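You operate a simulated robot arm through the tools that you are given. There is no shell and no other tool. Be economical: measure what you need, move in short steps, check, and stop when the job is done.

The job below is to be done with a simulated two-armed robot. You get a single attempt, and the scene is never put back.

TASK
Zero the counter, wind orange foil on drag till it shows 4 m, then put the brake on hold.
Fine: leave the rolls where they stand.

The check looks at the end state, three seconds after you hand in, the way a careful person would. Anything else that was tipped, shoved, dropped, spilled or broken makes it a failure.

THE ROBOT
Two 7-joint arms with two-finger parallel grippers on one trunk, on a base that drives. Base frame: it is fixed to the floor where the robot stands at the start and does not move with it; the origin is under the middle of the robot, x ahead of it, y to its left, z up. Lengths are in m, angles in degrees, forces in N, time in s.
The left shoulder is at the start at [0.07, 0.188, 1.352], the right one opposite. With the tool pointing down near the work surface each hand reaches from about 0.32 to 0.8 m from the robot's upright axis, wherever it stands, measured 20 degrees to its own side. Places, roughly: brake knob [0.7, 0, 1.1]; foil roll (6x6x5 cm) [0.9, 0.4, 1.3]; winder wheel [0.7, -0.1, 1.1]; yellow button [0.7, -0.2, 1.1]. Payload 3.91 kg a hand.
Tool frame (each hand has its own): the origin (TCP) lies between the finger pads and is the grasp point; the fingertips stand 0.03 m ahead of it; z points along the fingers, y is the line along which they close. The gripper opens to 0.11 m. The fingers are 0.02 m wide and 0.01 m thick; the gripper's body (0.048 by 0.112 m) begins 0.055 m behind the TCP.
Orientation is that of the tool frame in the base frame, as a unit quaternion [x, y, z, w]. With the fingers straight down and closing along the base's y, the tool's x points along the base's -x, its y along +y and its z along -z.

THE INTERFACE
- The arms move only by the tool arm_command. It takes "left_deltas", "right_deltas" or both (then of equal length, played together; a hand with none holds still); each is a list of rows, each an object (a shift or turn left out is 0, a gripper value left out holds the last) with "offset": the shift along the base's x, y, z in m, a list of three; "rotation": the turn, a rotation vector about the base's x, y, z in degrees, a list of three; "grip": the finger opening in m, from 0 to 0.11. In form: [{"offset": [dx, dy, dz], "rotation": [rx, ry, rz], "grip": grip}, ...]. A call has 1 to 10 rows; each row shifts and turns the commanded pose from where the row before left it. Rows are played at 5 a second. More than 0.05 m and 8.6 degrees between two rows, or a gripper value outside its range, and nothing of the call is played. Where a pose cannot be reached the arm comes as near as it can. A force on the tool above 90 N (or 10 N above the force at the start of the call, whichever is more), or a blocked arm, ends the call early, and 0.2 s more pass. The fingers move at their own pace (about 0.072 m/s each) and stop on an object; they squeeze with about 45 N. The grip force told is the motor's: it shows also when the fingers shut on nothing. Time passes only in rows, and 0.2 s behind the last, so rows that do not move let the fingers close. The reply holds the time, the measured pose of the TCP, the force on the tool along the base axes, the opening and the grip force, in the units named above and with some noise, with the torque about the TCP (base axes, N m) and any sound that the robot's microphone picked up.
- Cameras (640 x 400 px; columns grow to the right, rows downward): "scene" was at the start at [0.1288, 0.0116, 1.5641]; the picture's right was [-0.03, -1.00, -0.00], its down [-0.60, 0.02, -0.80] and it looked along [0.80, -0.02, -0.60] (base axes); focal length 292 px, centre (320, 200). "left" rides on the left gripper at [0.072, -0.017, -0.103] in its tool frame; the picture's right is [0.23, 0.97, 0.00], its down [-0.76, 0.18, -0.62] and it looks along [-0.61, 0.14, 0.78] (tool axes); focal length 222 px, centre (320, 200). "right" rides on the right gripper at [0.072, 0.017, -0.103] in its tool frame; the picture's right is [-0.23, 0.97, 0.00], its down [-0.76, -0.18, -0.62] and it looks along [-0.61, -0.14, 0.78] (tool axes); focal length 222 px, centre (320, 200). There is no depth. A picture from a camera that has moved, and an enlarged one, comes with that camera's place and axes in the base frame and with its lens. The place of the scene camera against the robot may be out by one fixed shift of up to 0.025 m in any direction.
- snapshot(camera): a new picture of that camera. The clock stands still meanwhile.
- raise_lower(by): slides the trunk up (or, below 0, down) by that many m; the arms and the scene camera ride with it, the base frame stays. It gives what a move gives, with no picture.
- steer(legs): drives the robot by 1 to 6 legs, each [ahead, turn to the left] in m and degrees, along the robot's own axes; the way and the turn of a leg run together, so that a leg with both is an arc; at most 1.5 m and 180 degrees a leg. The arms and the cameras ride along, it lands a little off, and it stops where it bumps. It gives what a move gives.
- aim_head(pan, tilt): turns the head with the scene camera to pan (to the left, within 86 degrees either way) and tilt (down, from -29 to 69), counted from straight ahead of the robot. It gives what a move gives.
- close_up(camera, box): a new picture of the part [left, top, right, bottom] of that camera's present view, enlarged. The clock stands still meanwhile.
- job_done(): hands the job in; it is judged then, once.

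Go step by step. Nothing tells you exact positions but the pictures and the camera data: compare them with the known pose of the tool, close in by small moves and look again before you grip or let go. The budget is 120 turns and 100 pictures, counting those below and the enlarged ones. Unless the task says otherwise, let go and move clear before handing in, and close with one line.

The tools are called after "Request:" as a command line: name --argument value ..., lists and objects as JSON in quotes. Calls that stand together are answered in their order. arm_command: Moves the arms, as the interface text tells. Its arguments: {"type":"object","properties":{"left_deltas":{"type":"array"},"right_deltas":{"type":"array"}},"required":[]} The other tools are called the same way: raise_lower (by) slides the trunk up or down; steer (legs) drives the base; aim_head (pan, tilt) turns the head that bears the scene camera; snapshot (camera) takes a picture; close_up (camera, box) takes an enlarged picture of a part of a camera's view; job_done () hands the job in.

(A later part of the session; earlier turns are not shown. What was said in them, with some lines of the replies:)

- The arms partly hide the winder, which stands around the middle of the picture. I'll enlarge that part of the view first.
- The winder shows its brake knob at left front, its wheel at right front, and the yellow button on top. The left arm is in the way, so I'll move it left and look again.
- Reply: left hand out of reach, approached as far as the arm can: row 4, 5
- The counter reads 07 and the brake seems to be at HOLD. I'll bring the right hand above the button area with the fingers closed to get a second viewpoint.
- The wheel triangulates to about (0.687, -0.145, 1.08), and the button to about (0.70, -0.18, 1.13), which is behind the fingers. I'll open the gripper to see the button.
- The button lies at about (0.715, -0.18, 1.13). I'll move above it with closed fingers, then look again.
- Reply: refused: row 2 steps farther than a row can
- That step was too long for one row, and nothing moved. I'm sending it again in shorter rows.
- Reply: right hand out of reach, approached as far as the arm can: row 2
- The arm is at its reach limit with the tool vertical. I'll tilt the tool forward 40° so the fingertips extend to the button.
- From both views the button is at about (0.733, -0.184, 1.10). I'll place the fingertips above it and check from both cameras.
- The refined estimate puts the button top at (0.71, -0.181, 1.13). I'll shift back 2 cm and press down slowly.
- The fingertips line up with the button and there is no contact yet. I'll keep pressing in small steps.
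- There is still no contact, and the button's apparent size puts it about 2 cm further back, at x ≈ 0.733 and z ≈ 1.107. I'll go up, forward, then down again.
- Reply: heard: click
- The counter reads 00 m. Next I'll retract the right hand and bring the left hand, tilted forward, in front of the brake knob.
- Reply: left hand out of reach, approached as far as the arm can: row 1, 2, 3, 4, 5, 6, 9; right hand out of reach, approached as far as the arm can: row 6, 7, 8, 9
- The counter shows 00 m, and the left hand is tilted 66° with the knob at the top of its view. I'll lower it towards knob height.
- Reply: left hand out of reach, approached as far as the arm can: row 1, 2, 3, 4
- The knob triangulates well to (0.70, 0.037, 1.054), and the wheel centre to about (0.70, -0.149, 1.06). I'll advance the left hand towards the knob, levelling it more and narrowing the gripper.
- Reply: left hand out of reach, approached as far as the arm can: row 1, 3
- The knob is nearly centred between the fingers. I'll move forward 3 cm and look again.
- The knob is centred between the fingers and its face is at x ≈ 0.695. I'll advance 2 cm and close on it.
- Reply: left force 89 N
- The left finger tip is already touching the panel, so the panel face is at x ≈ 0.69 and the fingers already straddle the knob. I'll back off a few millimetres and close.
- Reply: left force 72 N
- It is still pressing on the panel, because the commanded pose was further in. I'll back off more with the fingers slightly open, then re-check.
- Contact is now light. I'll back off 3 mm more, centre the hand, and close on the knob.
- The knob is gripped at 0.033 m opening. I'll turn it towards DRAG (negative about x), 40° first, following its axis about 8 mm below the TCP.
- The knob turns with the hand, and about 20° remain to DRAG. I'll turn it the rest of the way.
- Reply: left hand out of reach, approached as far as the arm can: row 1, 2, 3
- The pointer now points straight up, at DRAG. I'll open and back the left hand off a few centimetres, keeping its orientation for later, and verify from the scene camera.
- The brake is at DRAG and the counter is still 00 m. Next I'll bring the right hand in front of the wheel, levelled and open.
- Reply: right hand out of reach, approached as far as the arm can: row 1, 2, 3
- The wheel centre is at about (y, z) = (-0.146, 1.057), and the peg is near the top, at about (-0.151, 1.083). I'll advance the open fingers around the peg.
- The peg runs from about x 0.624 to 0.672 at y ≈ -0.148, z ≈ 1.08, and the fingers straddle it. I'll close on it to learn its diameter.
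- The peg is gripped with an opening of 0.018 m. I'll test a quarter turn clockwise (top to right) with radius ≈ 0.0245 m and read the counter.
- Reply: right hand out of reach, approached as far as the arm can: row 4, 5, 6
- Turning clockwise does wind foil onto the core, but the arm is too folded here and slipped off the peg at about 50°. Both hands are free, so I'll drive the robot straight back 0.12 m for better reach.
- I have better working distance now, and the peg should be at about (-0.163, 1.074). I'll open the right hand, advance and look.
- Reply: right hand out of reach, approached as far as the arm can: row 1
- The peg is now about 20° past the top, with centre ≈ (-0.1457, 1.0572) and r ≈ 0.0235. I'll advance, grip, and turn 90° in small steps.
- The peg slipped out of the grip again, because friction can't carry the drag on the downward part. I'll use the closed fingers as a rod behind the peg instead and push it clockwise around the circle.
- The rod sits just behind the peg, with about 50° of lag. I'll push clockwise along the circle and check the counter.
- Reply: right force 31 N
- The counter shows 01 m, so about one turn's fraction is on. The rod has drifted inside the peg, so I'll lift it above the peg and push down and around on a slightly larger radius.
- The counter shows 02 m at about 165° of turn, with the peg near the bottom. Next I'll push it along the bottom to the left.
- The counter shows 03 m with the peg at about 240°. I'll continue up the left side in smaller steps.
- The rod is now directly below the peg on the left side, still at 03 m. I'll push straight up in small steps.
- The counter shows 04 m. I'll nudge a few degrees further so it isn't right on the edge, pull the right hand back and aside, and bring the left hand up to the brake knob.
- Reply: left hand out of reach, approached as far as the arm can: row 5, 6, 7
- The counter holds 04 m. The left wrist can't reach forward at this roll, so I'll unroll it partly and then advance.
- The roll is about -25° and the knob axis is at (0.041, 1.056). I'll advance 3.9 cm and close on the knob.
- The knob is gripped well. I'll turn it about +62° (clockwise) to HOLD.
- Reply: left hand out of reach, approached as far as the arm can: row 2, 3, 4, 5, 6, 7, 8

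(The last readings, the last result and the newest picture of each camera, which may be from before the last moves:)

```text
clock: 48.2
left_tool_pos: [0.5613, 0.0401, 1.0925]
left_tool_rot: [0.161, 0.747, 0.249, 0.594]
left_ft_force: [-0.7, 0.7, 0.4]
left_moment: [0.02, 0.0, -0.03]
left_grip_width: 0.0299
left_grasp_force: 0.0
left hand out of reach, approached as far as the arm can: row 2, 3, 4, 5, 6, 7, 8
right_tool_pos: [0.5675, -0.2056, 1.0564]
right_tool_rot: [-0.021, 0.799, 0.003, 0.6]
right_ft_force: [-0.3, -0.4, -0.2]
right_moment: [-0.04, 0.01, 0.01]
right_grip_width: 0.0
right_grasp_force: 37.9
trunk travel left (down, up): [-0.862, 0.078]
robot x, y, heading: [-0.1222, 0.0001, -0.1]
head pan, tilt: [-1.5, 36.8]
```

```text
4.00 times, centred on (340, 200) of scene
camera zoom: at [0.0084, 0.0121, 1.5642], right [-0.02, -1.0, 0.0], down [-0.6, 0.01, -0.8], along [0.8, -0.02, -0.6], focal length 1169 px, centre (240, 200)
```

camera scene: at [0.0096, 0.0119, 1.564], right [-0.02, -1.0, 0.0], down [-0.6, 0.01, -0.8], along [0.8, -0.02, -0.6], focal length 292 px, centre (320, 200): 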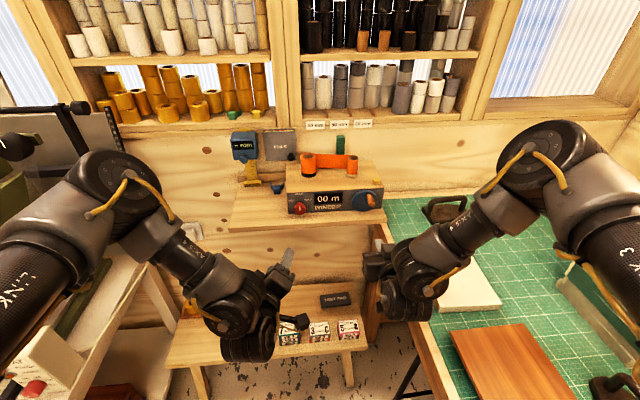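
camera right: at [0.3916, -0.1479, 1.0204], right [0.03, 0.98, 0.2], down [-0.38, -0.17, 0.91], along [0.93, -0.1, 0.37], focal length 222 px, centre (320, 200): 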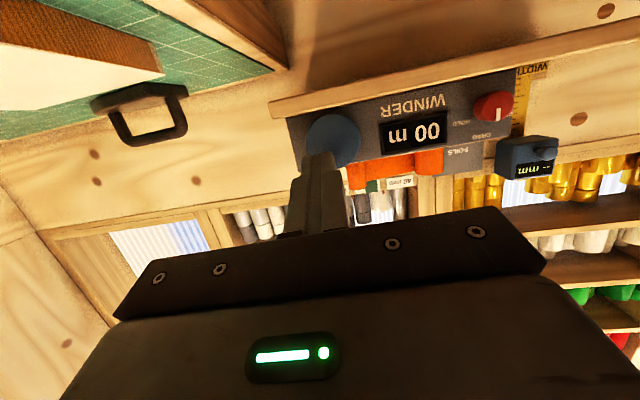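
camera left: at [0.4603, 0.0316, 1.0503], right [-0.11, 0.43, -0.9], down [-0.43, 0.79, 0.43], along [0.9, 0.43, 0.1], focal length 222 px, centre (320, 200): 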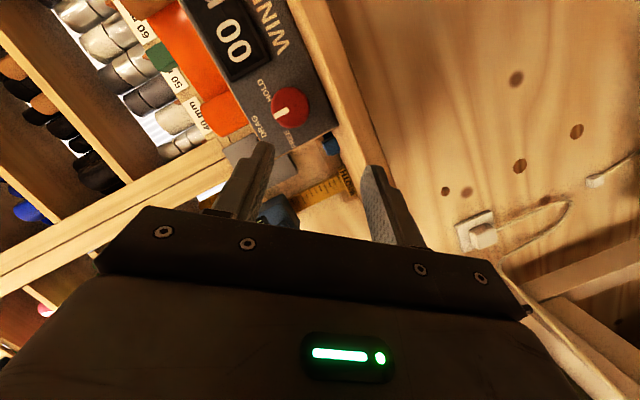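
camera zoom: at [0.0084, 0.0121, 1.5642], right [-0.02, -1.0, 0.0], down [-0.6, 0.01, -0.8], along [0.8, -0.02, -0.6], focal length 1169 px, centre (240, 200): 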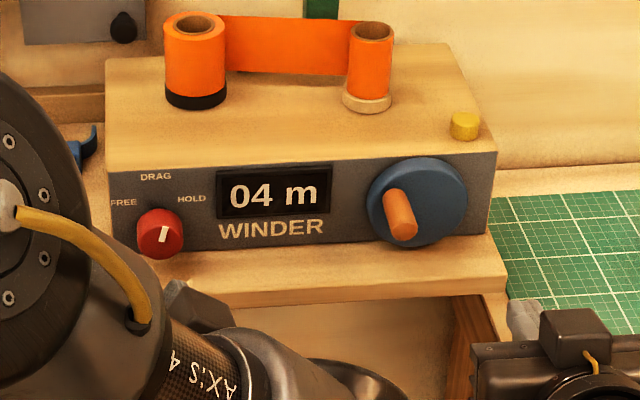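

The left arm ran out of reach and slipped off, leaving the knob only about 10° past DRAG. The counter still reads 04 m. The earlier turn worked from the original base position, so I'll pull both hands back, re-roll the left one to about -43°, and then drive forward again.

Request:
arm_command --left_deltas '[{"offset": [-0.012, 0.001, -0.003], "rotation": [-7.6, 0, 0], "grip": 0.06}, {"offset": [-0.012, 0.001, -0.003], "rotation": [-7.6, 0, 0]}, {"offset": [-0.012, 0.001, -0.003], "rotation": [-7.6, 0, 0]}, {"offset": [-0.012, 0.001, -0.003], "rotation": [-7.6, 0, 0]}, {"offset": [-0.012, 0.001, -0.003], "rotation": [-7.6, 0, 0]}, {"offset": [-0.012, 0.001, -0.003], "rotation": [-7.6, 0, 0]}, {"offset": [-0.012, 0.001, -0.003], "rotation": [-7.6, 0, 0]}, {"offset": [-0.012, 0.001, -0.003], "rotation": [-7.6, 0, 0]}, {"offset": [-0.012, 0.001, -0.003], "rotation": [-7.6, 0, 0]}, {"offset": [-0.012, 0.001, -0.003], "rotation": [-7.6, 0, 0]}]' --right_deltas '[{"offset": [-0.02, -0.005, 0.02]}, {"offset": [-0.02, -0.005, 0.02]}, {"offset": [-0.02, -0.01, 0.02]}, {"offset": [-0.02, -0.01, 0.02]}, {"offset": [-0.02, -0.01, 0.02]}, {"offset": [-0.02, -0.01, 0.02]}, {"offset": [-0.01, -0.01, 0.02]}, {"offset": [0, -0.01, 0.02]}, {"offset": [0, -0.01, 0.01]}, {}]'

Request:
snapshot --camera "scene"

```text
clock: 50.4
left_tool_pos: [0.4829, 0.0048, 1.075]
left_tool_rot: [-0.24, 0.744, -0.265, 0.564]
left_ft_force: [-0.5, 0.4, 0.1]
left_moment: [0.0, -0.01, 0.04]
left_grip_width: 0.0598
left_grasp_force: 0.1
left hand out of reach, approached as far as the arm can: row 6, 7, 8, 9, 10
right_tool_pos: [0.4427, -0.275, 1.2346]
right_tool_rot: [-0.015, 0.789, -0.002, 0.614]
right_ft_force: [-0.5, 0.0, 0.1]
right_moment: [0.01, -0.01, 0.0]
right_grip_width: 0.0001
right_grasp_force: 37.3
right hand out of reach, approached as far as the arm can: row 8, 9
trunk travel left (down, up): [-0.862, 0.078]
robot x, y, heading: [-0.1218, 0.0009, 0.2]
head pan, tilt: [-1.5, 36.8]
```

```text
31 pictures are left
camera scene: at [0.0099, 0.0102, 1.564], right [-0.02, -1.0, 0.0], down [-0.6, 0.02, -0.8], along [0.8, -0.02, -0.6], focal length 292 px, centre (320, 200)
```

scene: 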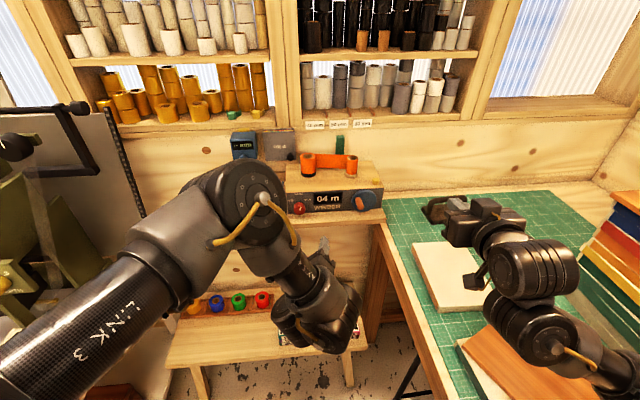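

Both hands are clear. I'll drive forward 0.12 m, back to the original base position.

Request:
steer --legs '[[0.12, 0]]'

Request:
arm_command --left_deltas '[{"offset": [0, 0.02, -0.005]}, {"offset": [0, 0.022, -0.006]}, {"offset": [0.01, 0, 0]}, {}]'

Request:
close_up --camera "left" --box '[200, 80, 440, 230]'

```text
clock: 51.7
left_tool_pos: [0.6011, 0.0025, 1.0751]
left_tool_rot: [-0.237, 0.744, -0.265, 0.565]
left_ft_force: [-0.4, -0.4, 0.2]
left_moment: [-0.03, 0.03, 0.01]
left_grip_width: 0.0601
left_grasp_force: 0.1
right_tool_pos: [0.561, -0.2764, 1.2365]
right_tool_rot: [-0.013, 0.788, -0.004, 0.615]
right_ft_force: [-0.6, -0.6, -0.2]
right_moment: [0.0, -0.03, 0.0]
right_grip_width: 0.0001
right_grasp_force: 38.0
trunk travel left (down, up): [-0.862, 0.078]
robot x, y, heading: [-0.0013, 0.0003, 0.2]
head pan, tilt: [-1.5, 36.8]
```

```text
clock: 52.7
left_tool_pos: [0.6123, 0.0437, 1.0645]
left_tool_rot: [-0.239, 0.745, -0.264, 0.564]
left_ft_force: [0.4, -0.1, -0.9]
left_moment: [0.0, -0.01, 0.03]
left_grip_width: 0.0602
left_grasp_force: 0.0
right_tool_pos: [0.56, -0.2771, 1.2359]
right_tool_rot: [-0.013, 0.788, -0.004, 0.615]
right_ft_force: [-0.3, 0.0, 0.2]
right_moment: [-0.03, 0.03, 0.01]
right_grip_width: 0.0
right_grasp_force: 38.1
trunk travel left (down, up): [-0.862, 0.078]
robot x, y, heading: [0.0009, -0.0003, -0.1]
head pan, tilt: [-1.5, 36.8]
```

```text
2.67 times, centred on (320, 155) of left
camera zoom: at [0.4944, -0.0026, 1.0478], right [-0.11, 0.58, -0.81], down [-0.42, 0.71, 0.56], along [0.9, 0.4, 0.17], focal length 592 px, centre (320, 320)
```

zoom: 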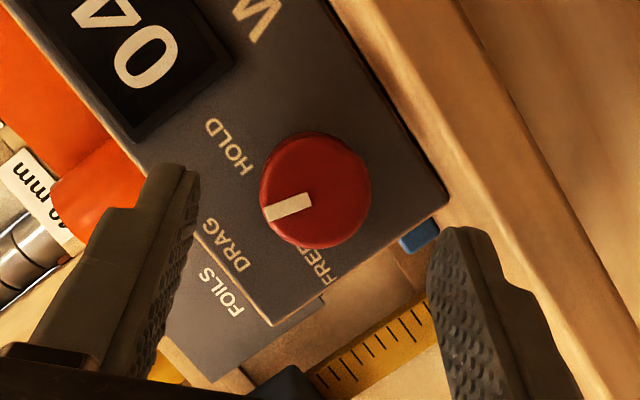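

The knob is about 19° past DRAG, so about 42° remain. I'll advance, grip, and check the grip before turning.

Request:
arm_command --left_deltas '[{"offset": [0.022, 0.0015, 0]}, {"offset": [0.022, 0.0015, -0.001]}, {}, {"grip": 0.03}, {}, {}]'

Request:
close_up --camera "left" --box '[200, 80, 440, 230]'

```text
clock: 54.1
left_tool_pos: [0.6557, 0.0452, 1.0636]
left_tool_rot: [-0.237, 0.744, -0.266, 0.565]
left_ft_force: [3.3, -5.8, 8.4]
left_moment: [-0.14, 0.56, -0.99]
left_grip_width: 0.0321
left_grasp_force: 45.1
right_tool_pos: [0.5612, -0.2778, 1.2356]
right_tool_rot: [-0.014, 0.788, -0.002, 0.616]
right_ft_force: [0.1, 0.1, 0.7]
right_moment: [0.01, 0.04, -0.01]
right_grip_width: 0.0002
right_grasp_force: 37.5
trunk travel left (down, up): [-0.862, 0.078]
robot x, y, heading: [0.0031, 0.0033, -0.0]
head pan, tilt: [-1.5, 36.8]
```

```text
2.67 times, centred on (320, 155) of left
camera zoom: at [0.5387, -0.0005, 1.0467], right [-0.11, 0.58, -0.81], down [-0.42, 0.71, 0.56], along [0.9, 0.4, 0.17], focal length 592 px, centre (320, 320)
```

zoom: 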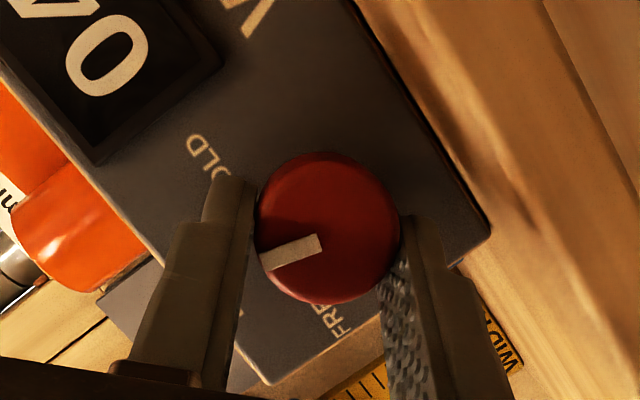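

The grip is good. I'll turn +32° first and check.

Request:
arm_command --left_deltas '[{"offset": [0, -0.001, 0.0006], "rotation": [8, 0, 0]}, {"offset": [0, -0.001, 0.0005], "rotation": [8, 0, 0]}, {"offset": [0, -0.001, 0.0004], "rotation": [8, 0, 0]}, {"offset": [0, -0.001, 0.0002], "rotation": [8, 0, 0]}, {}]'

Request:
close_up --camera "left" --box '[200, 80, 440, 230]'

```text
clock: 55.3
left_tool_pos: [0.6565, 0.0416, 1.0646]
left_tool_rot: [-0.072, 0.789, -0.049, 0.608]
left_ft_force: [4.6, -16.4, 5.0]
left_moment: [-0.19, 0.44, -0.44]
left_grip_width: 0.0323
left_grasp_force: 45.0
right_tool_pos: [0.5618, -0.2789, 1.2353]
right_tool_rot: [-0.014, 0.788, -0.001, 0.615]
right_ft_force: [0.2, 0.0, -0.5]
right_moment: [0.0, 0.0, -0.03]
right_grip_width: 0.0002
right_grasp_force: 37.5
trunk travel left (down, up): [-0.862, 0.078]
robot x, y, heading: [-0.0003, -0.0018, -0.0]
head pan, tilt: [-1.5, 36.8]
```

```text
2.67 times, centred on (320, 155) of left
camera zoom: at [0.5384, 0.0113, 1.0262], right [-0.11, 0.92, -0.38], down [-0.42, 0.3, 0.86], along [0.9, 0.25, 0.35], focal length 592 px, centre (320, 320)
```

zoom: 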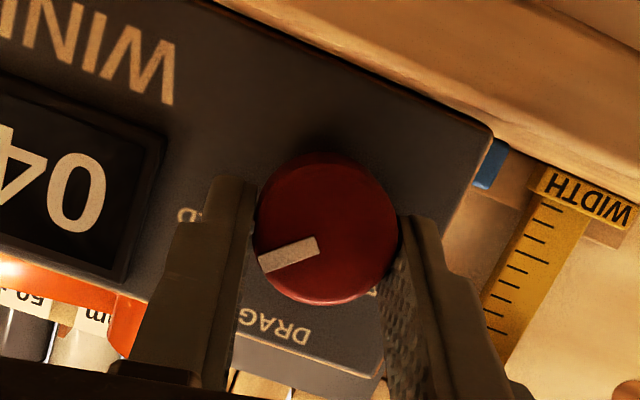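

It has turned to about 48° past DRAG, with about 13° more to go to HOLD. I'll finish the turn.

Request:
arm_command --left_deltas '[{"offset": [0, -0.001, 0.0001], "rotation": [8, 0, 0]}, {"offset": [0, -0.001, 0], "rotation": [7, 0, 0]}, {}, {}]'

Request:
close_up --camera "left" --box '[200, 80, 440, 230]'

```text
clock: 56.3
left_tool_pos: [0.656, 0.0371, 1.0653]
left_tool_rot: [0.008, 0.788, 0.054, 0.613]
left_ft_force: [2.4, -18.8, 2.3]
left_moment: [-0.7, -0.47, -0.52]
left_grip_width: 0.032
left_grasp_force: 44.6
right_tool_pos: [0.5619, -0.2791, 1.2353]
right_tool_rot: [-0.013, 0.788, -0.001, 0.615]
right_ft_force: [-0.9, 0.9, -0.1]
right_moment: [-0.03, 0.0, 0.02]
right_grip_width: 0.0
right_grasp_force: 37.7
trunk travel left (down, up): [-0.862, 0.078]
robot x, y, heading: [0.0007, -0.0066, 0.2]
head pan, tilt: [-1.5, 36.8]
```

```text
2.67 times, centred on (320, 155) of left
camera zoom: at [0.5384, 0.0201, 1.0196], right [-0.11, 0.99, -0.13], down [-0.42, 0.07, 0.9], along [0.9, 0.15, 0.41], focal length 592 px, centre (320, 320)
```

zoom: 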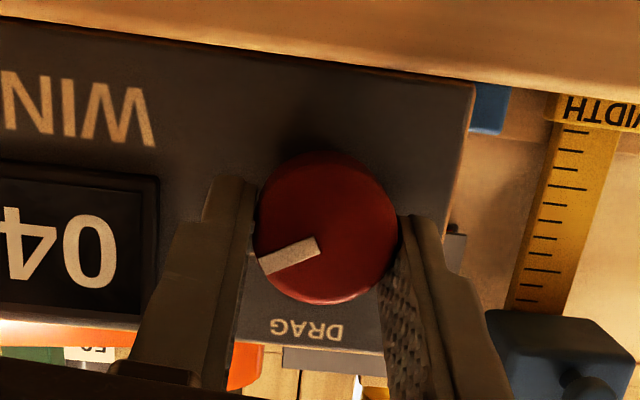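

The pointer is at about 61°, the same as the original HOLD setting, and the knob now resists. I'll release, back away and verify.

Request:
arm_command --left_deltas '[{"grip": 0.06}, {}, {}, {"offset": [-0.02, 0.002, 0]}, {"offset": [-0.03, 0.01, 0]}, {"offset": [-0.02, 0.04, 0.01]}, {"offset": [0, 0.04, 0.02]}, {}]'

Request:
close_up --camera "scene" --box '[220, 130, 420, 255]'

Request:
snapshot --camera "scene"

```text
clock: 58.1
left_tool_pos: [0.6395, 0.1208, 1.0959]
left_tool_rot: [0.008, 0.789, 0.053, 0.612]
left_ft_force: [0.8, -1.4, 0.6]
left_moment: [0.01, 0.02, 0.0]
left_grip_width: 0.0601
left_grasp_force: 0.1
left hand out of reach, approached as far as the arm can: row 5, 6
right_tool_pos: [0.5625, -0.2773, 1.2359]
right_tool_rot: [-0.014, 0.788, -0.001, 0.616]
right_ft_force: [-0.1, 0.1, -0.3]
right_moment: [0.0, -0.03, 0.01]
right_grip_width: 0.0002
right_grasp_force: 37.6
trunk travel left (down, up): [-0.862, 0.078]
robot x, y, heading: [-0.0009, -0.0017, -0.0]
head pan, tilt: [-1.5, 36.8]
```

```text
3.20 times, centred on (320, 192) of scene
camera zoom: at [0.1297, 0.0088, 1.5641], right [-0.02, -1.0, 0.0], down [-0.6, 0.02, -0.8], along [0.8, -0.02, -0.6], focal length 935 px, centre (320, 224)
```

zoom: 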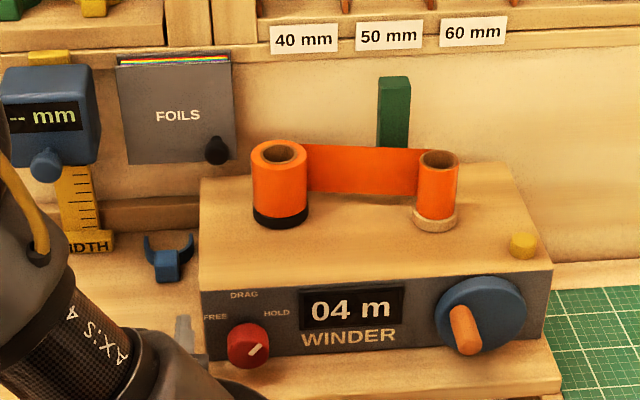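

```text
25 pictures are left
camera scene: at [0.1297, 0.0088, 1.5641], right [-0.02, -1.0, 0.0], down [-0.6, 0.02, -0.8], along [0.8, -0.02, -0.6], focal length 292 px, centre (320, 200)
```

scene: 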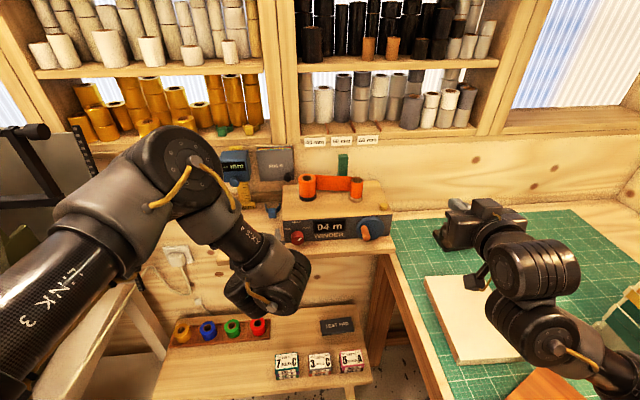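

The counter reads 04 m. The brake pointer looks slightly short of its original HOLD angle, so I'll zoom in on it.

Request:
close_up --camera "scene" --box '[280, 215, 320, 250]'

Request:
close_up --camera "left" --box '[60, 60, 320, 222]'

```text
11.43 times, centred on (300, 232) of scene
camera zoom: at [0.1297, 0.0088, 1.5641], right [-0.02, -1.0, 0.0], down [-0.6, 0.02, -0.8], along [0.8, -0.02, -0.6], focal length 3340 px, centre (549, -171)
```

zoom: 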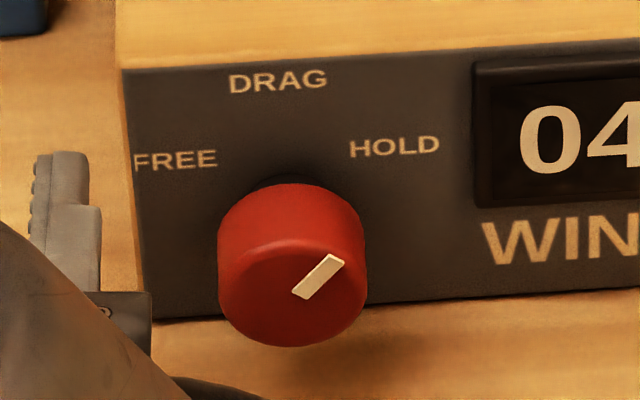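

```text
2.46 times, centred on (190, 141) of left
camera zoom: at [0.5214, 0.1028, 1.0516], right [-0.11, 0.99, -0.13], down [-0.42, 0.07, 0.9], along [0.9, 0.15, 0.41], focal length 547 px, centre (640, 345)
```

zoom: 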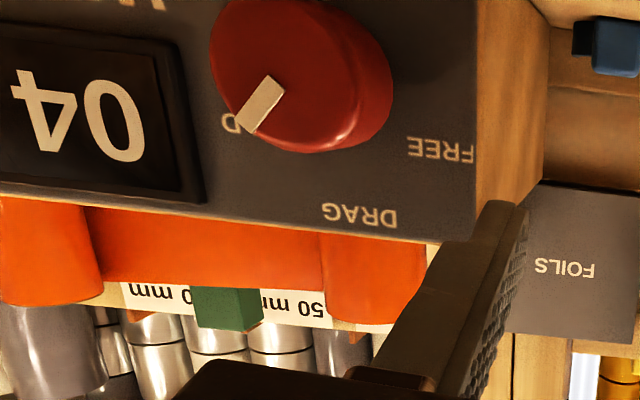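

The pointer settled at about 45–48°, while it was originally near 63°, so it came back a little on release. I'll re-grip at a negative roll and turn it further. First I'll re-roll the hand and line it up.

Request:
arm_command --left_deltas '[{"rotation": [-8, 0, 0]}, {"rotation": [-8, 0, 0]}, {"rotation": [-8, 0, 0]}, {"rotation": [-8, 0, 0]}, {"offset": [-0.025, 0, 0]}, {"offset": [0, -0.025, -0.01]}, {"offset": [0, -0.025, -0.011]}, {"offset": [0, -0.024, -0.011]}, {}]'

Request:
close_up --camera "left" --box '[200, 80, 440, 230]'

```text
clock: 60.1
left_tool_pos: [0.6109, 0.0503, 1.0633]
left_tool_rot: [-0.163, 0.773, -0.166, 0.59]
left_ft_force: [-0.6, -0.4, -0.3]
left_moment: [0.0, -0.01, -0.01]
left_grip_width: 0.06
left_grasp_force: 0.0
right_tool_pos: [0.5633, -0.2751, 1.2362]
right_tool_rot: [-0.014, 0.788, -0.003, 0.615]
right_ft_force: [0.1, -0.2, 0.9]
right_moment: [-0.02, -0.03, -0.03]
right_grip_width: 0.0001
right_grasp_force: 38.0
trunk travel left (down, up): [-0.862, 0.078]
robot x, y, heading: [-0.0004, 0.0, 0.1]
head pan, tilt: [-1.5, 36.8]
```

```text
2.67 times, centred on (320, 155) of left
camera zoom: at [0.4929, 0.0094, 1.0345], right [-0.11, 0.77, -0.63], down [-0.42, 0.54, 0.73], along [0.9, 0.35, 0.26], focal length 592 px, centre (320, 320)
```

zoom: 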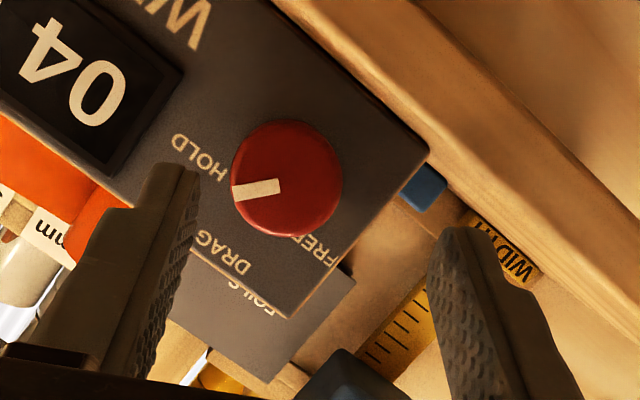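

The pointer is about 40° past DRAG and 20° short of HOLD. I'll advance, grip and turn +32°, which is enough to reach the stop.

Request:
arm_command --left_deltas '[{"offset": [0.023, -0.003, 0]}, {"offset": [0.022, -0.003, 0.001]}, {}, {"grip": 0.02}, {}, {}, {"offset": [0, -0.0013, 0.0003], "rotation": [8, 0, 0]}, {"offset": [0, -0.0014, 0.0002], "rotation": [8, 0, 0]}, {"offset": [0, -0.0014, 0.0001], "rotation": [8, 0, 0]}, {}]'

Request:
close_up --camera "left" --box '[200, 80, 440, 230]'

```text
clock: 62.3
left_tool_pos: [0.6559, 0.0398, 1.0647]
left_tool_rot: [-0.036, 0.79, 0.0, 0.612]
left_ft_force: [-1.8, 0.1, -0.3]
left_moment: [-0.36, -0.23, 0.02]
left_grip_width: 0.0322
left_grasp_force: 44.7
right_tool_pos: [0.5606, -0.2747, 1.2349]
right_tool_rot: [-0.015, 0.789, -0.002, 0.615]
right_ft_force: [-0.6, -0.3, -0.8]
right_moment: [0.0, 0.0, -0.02]
right_grip_width: 0.0
right_grasp_force: 37.9
trunk travel left (down, up): [-0.862, 0.078]
robot x, y, heading: [0.0004, -0.0041, 0.2]
head pan, tilt: [-1.5, 36.8]
```

```text
2.67 times, centred on (320, 155) of left
camera zoom: at [0.5376, 0.0148, 1.0217], right [-0.11, 0.96, -0.26], down [-0.42, 0.2, 0.89], along [0.9, 0.21, 0.38], focal length 592 px, centre (320, 320)
```

zoom: 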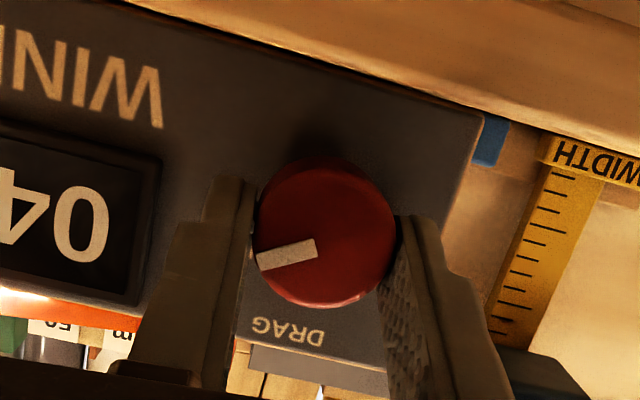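

The pointer is at about 57° with low forces. I'll add a few degrees, then release and back straight off.

Request:
arm_command --left_deltas '[{"offset": [0, -0.0013, 0], "rotation": [7, 0, 0]}, {}, {}, {"grip": 0.06}, {}, {}]'

Request:
close_up --camera "left" --box '[200, 80, 440, 230]'

```text
clock: 63.7
left_tool_pos: [0.6554, 0.0375, 1.0643]
left_tool_rot: [0.002, 0.789, 0.046, 0.613]
left_ft_force: [-0.2, -0.3, 0.0]
left_moment: [0.0, 0.0, 0.01]
left_grip_width: 0.0601
left_grasp_force: 0.1
right_tool_pos: [0.5626, -0.2759, 1.236]
right_tool_rot: [-0.015, 0.789, -0.002, 0.615]
right_ft_force: [0.8, -0.2, 0.7]
right_moment: [0.01, 0.0, 0.02]
right_grip_width: 0.0003
right_grasp_force: 37.6
trunk travel left (down, up): [-0.862, 0.078]
robot x, y, heading: [0.0007, 0.0016, -0.0]
head pan, tilt: [-1.5, 36.8]
```

```text
2.67 times, centred on (320, 155) of left
camera zoom: at [0.5383, 0.0186, 1.0195], right [-0.11, 0.98, -0.15], down [-0.42, 0.09, 0.9], along [0.9, 0.16, 0.41], focal length 592 px, centre (320, 320)
```

zoom: 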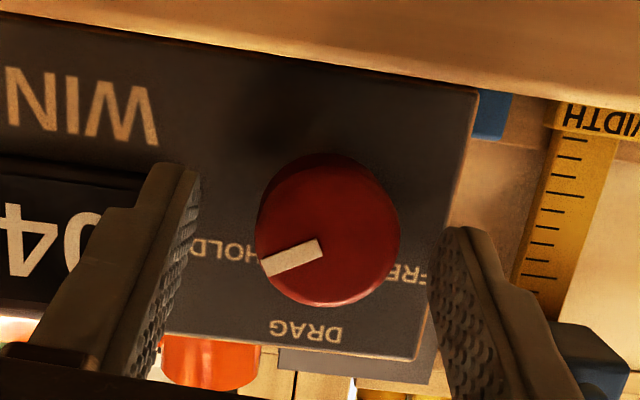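

The knob stays at HOLD after release; last time my sideways retreat must have brushed it. I'll back the whole robot straight away instead.

Request:
steer --legs '[[-0.15, 0]]'

Request:
close_up --camera "scene" --box '[260, 150, 420, 250]'

Request:
snapshot --camera "scene"

```text
clock: 65.0
left_tool_pos: [0.5106, 0.0376, 1.0635]
left_tool_rot: [0.001, 0.789, 0.046, 0.612]
left_ft_force: [0.3, 0.3, -0.3]
left_moment: [0.0, 0.02, -0.04]
left_grip_width: 0.0602
left_grasp_force: 0.1
right_tool_pos: [0.4167, -0.2755, 1.2353]
right_tool_rot: [-0.014, 0.789, -0.003, 0.614]
right_ft_force: [0.5, 0.3, 0.0]
right_moment: [0.03, -0.02, 0.01]
right_grip_width: 0.0
right_grasp_force: 37.1
trunk travel left (down, up): [-0.862, 0.078]
robot x, y, heading: [-0.1452, 0.0022, 0.3]
head pan, tilt: [-1.5, 36.8]
```

```text
4.00 times, centred on (340, 200) of scene
camera zoom: at [-0.0157, 0.0114, 1.5639], right [-0.02, -1.0, 0.0], down [-0.6, 0.01, -0.8], along [0.8, -0.02, -0.6], focal length 1169 px, centre (240, 200)
```

zoom: 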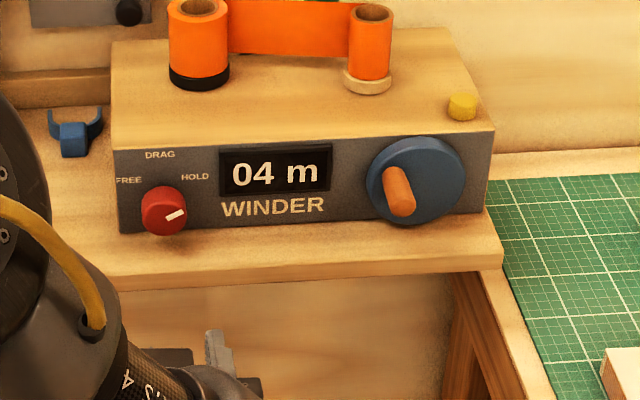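

```text
18 pictures are left
camera scene: at [-0.0157, 0.0114, 1.5639], right [-0.02, -1.0, 0.0], down [-0.6, 0.01, -0.8], along [0.8, -0.02, -0.6], focal length 292 px, centre (320, 200)
```

scene: 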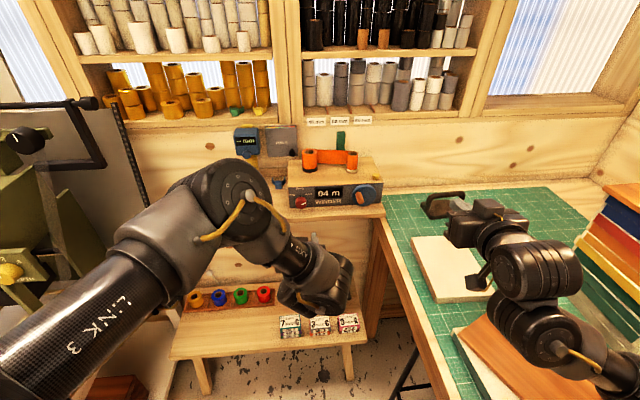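

The counter reads 04 m, the brake pointer is at HOLD, the rolls stand where they were, and both hands are clear. I'm handing in.

Request:
job_done

```text
The job is handed in.
```

I zeroed the counter, wound orange foil with the brake on DRAG until it showed 04 m, then set the brake to HOLD; the rolls are where they stood.
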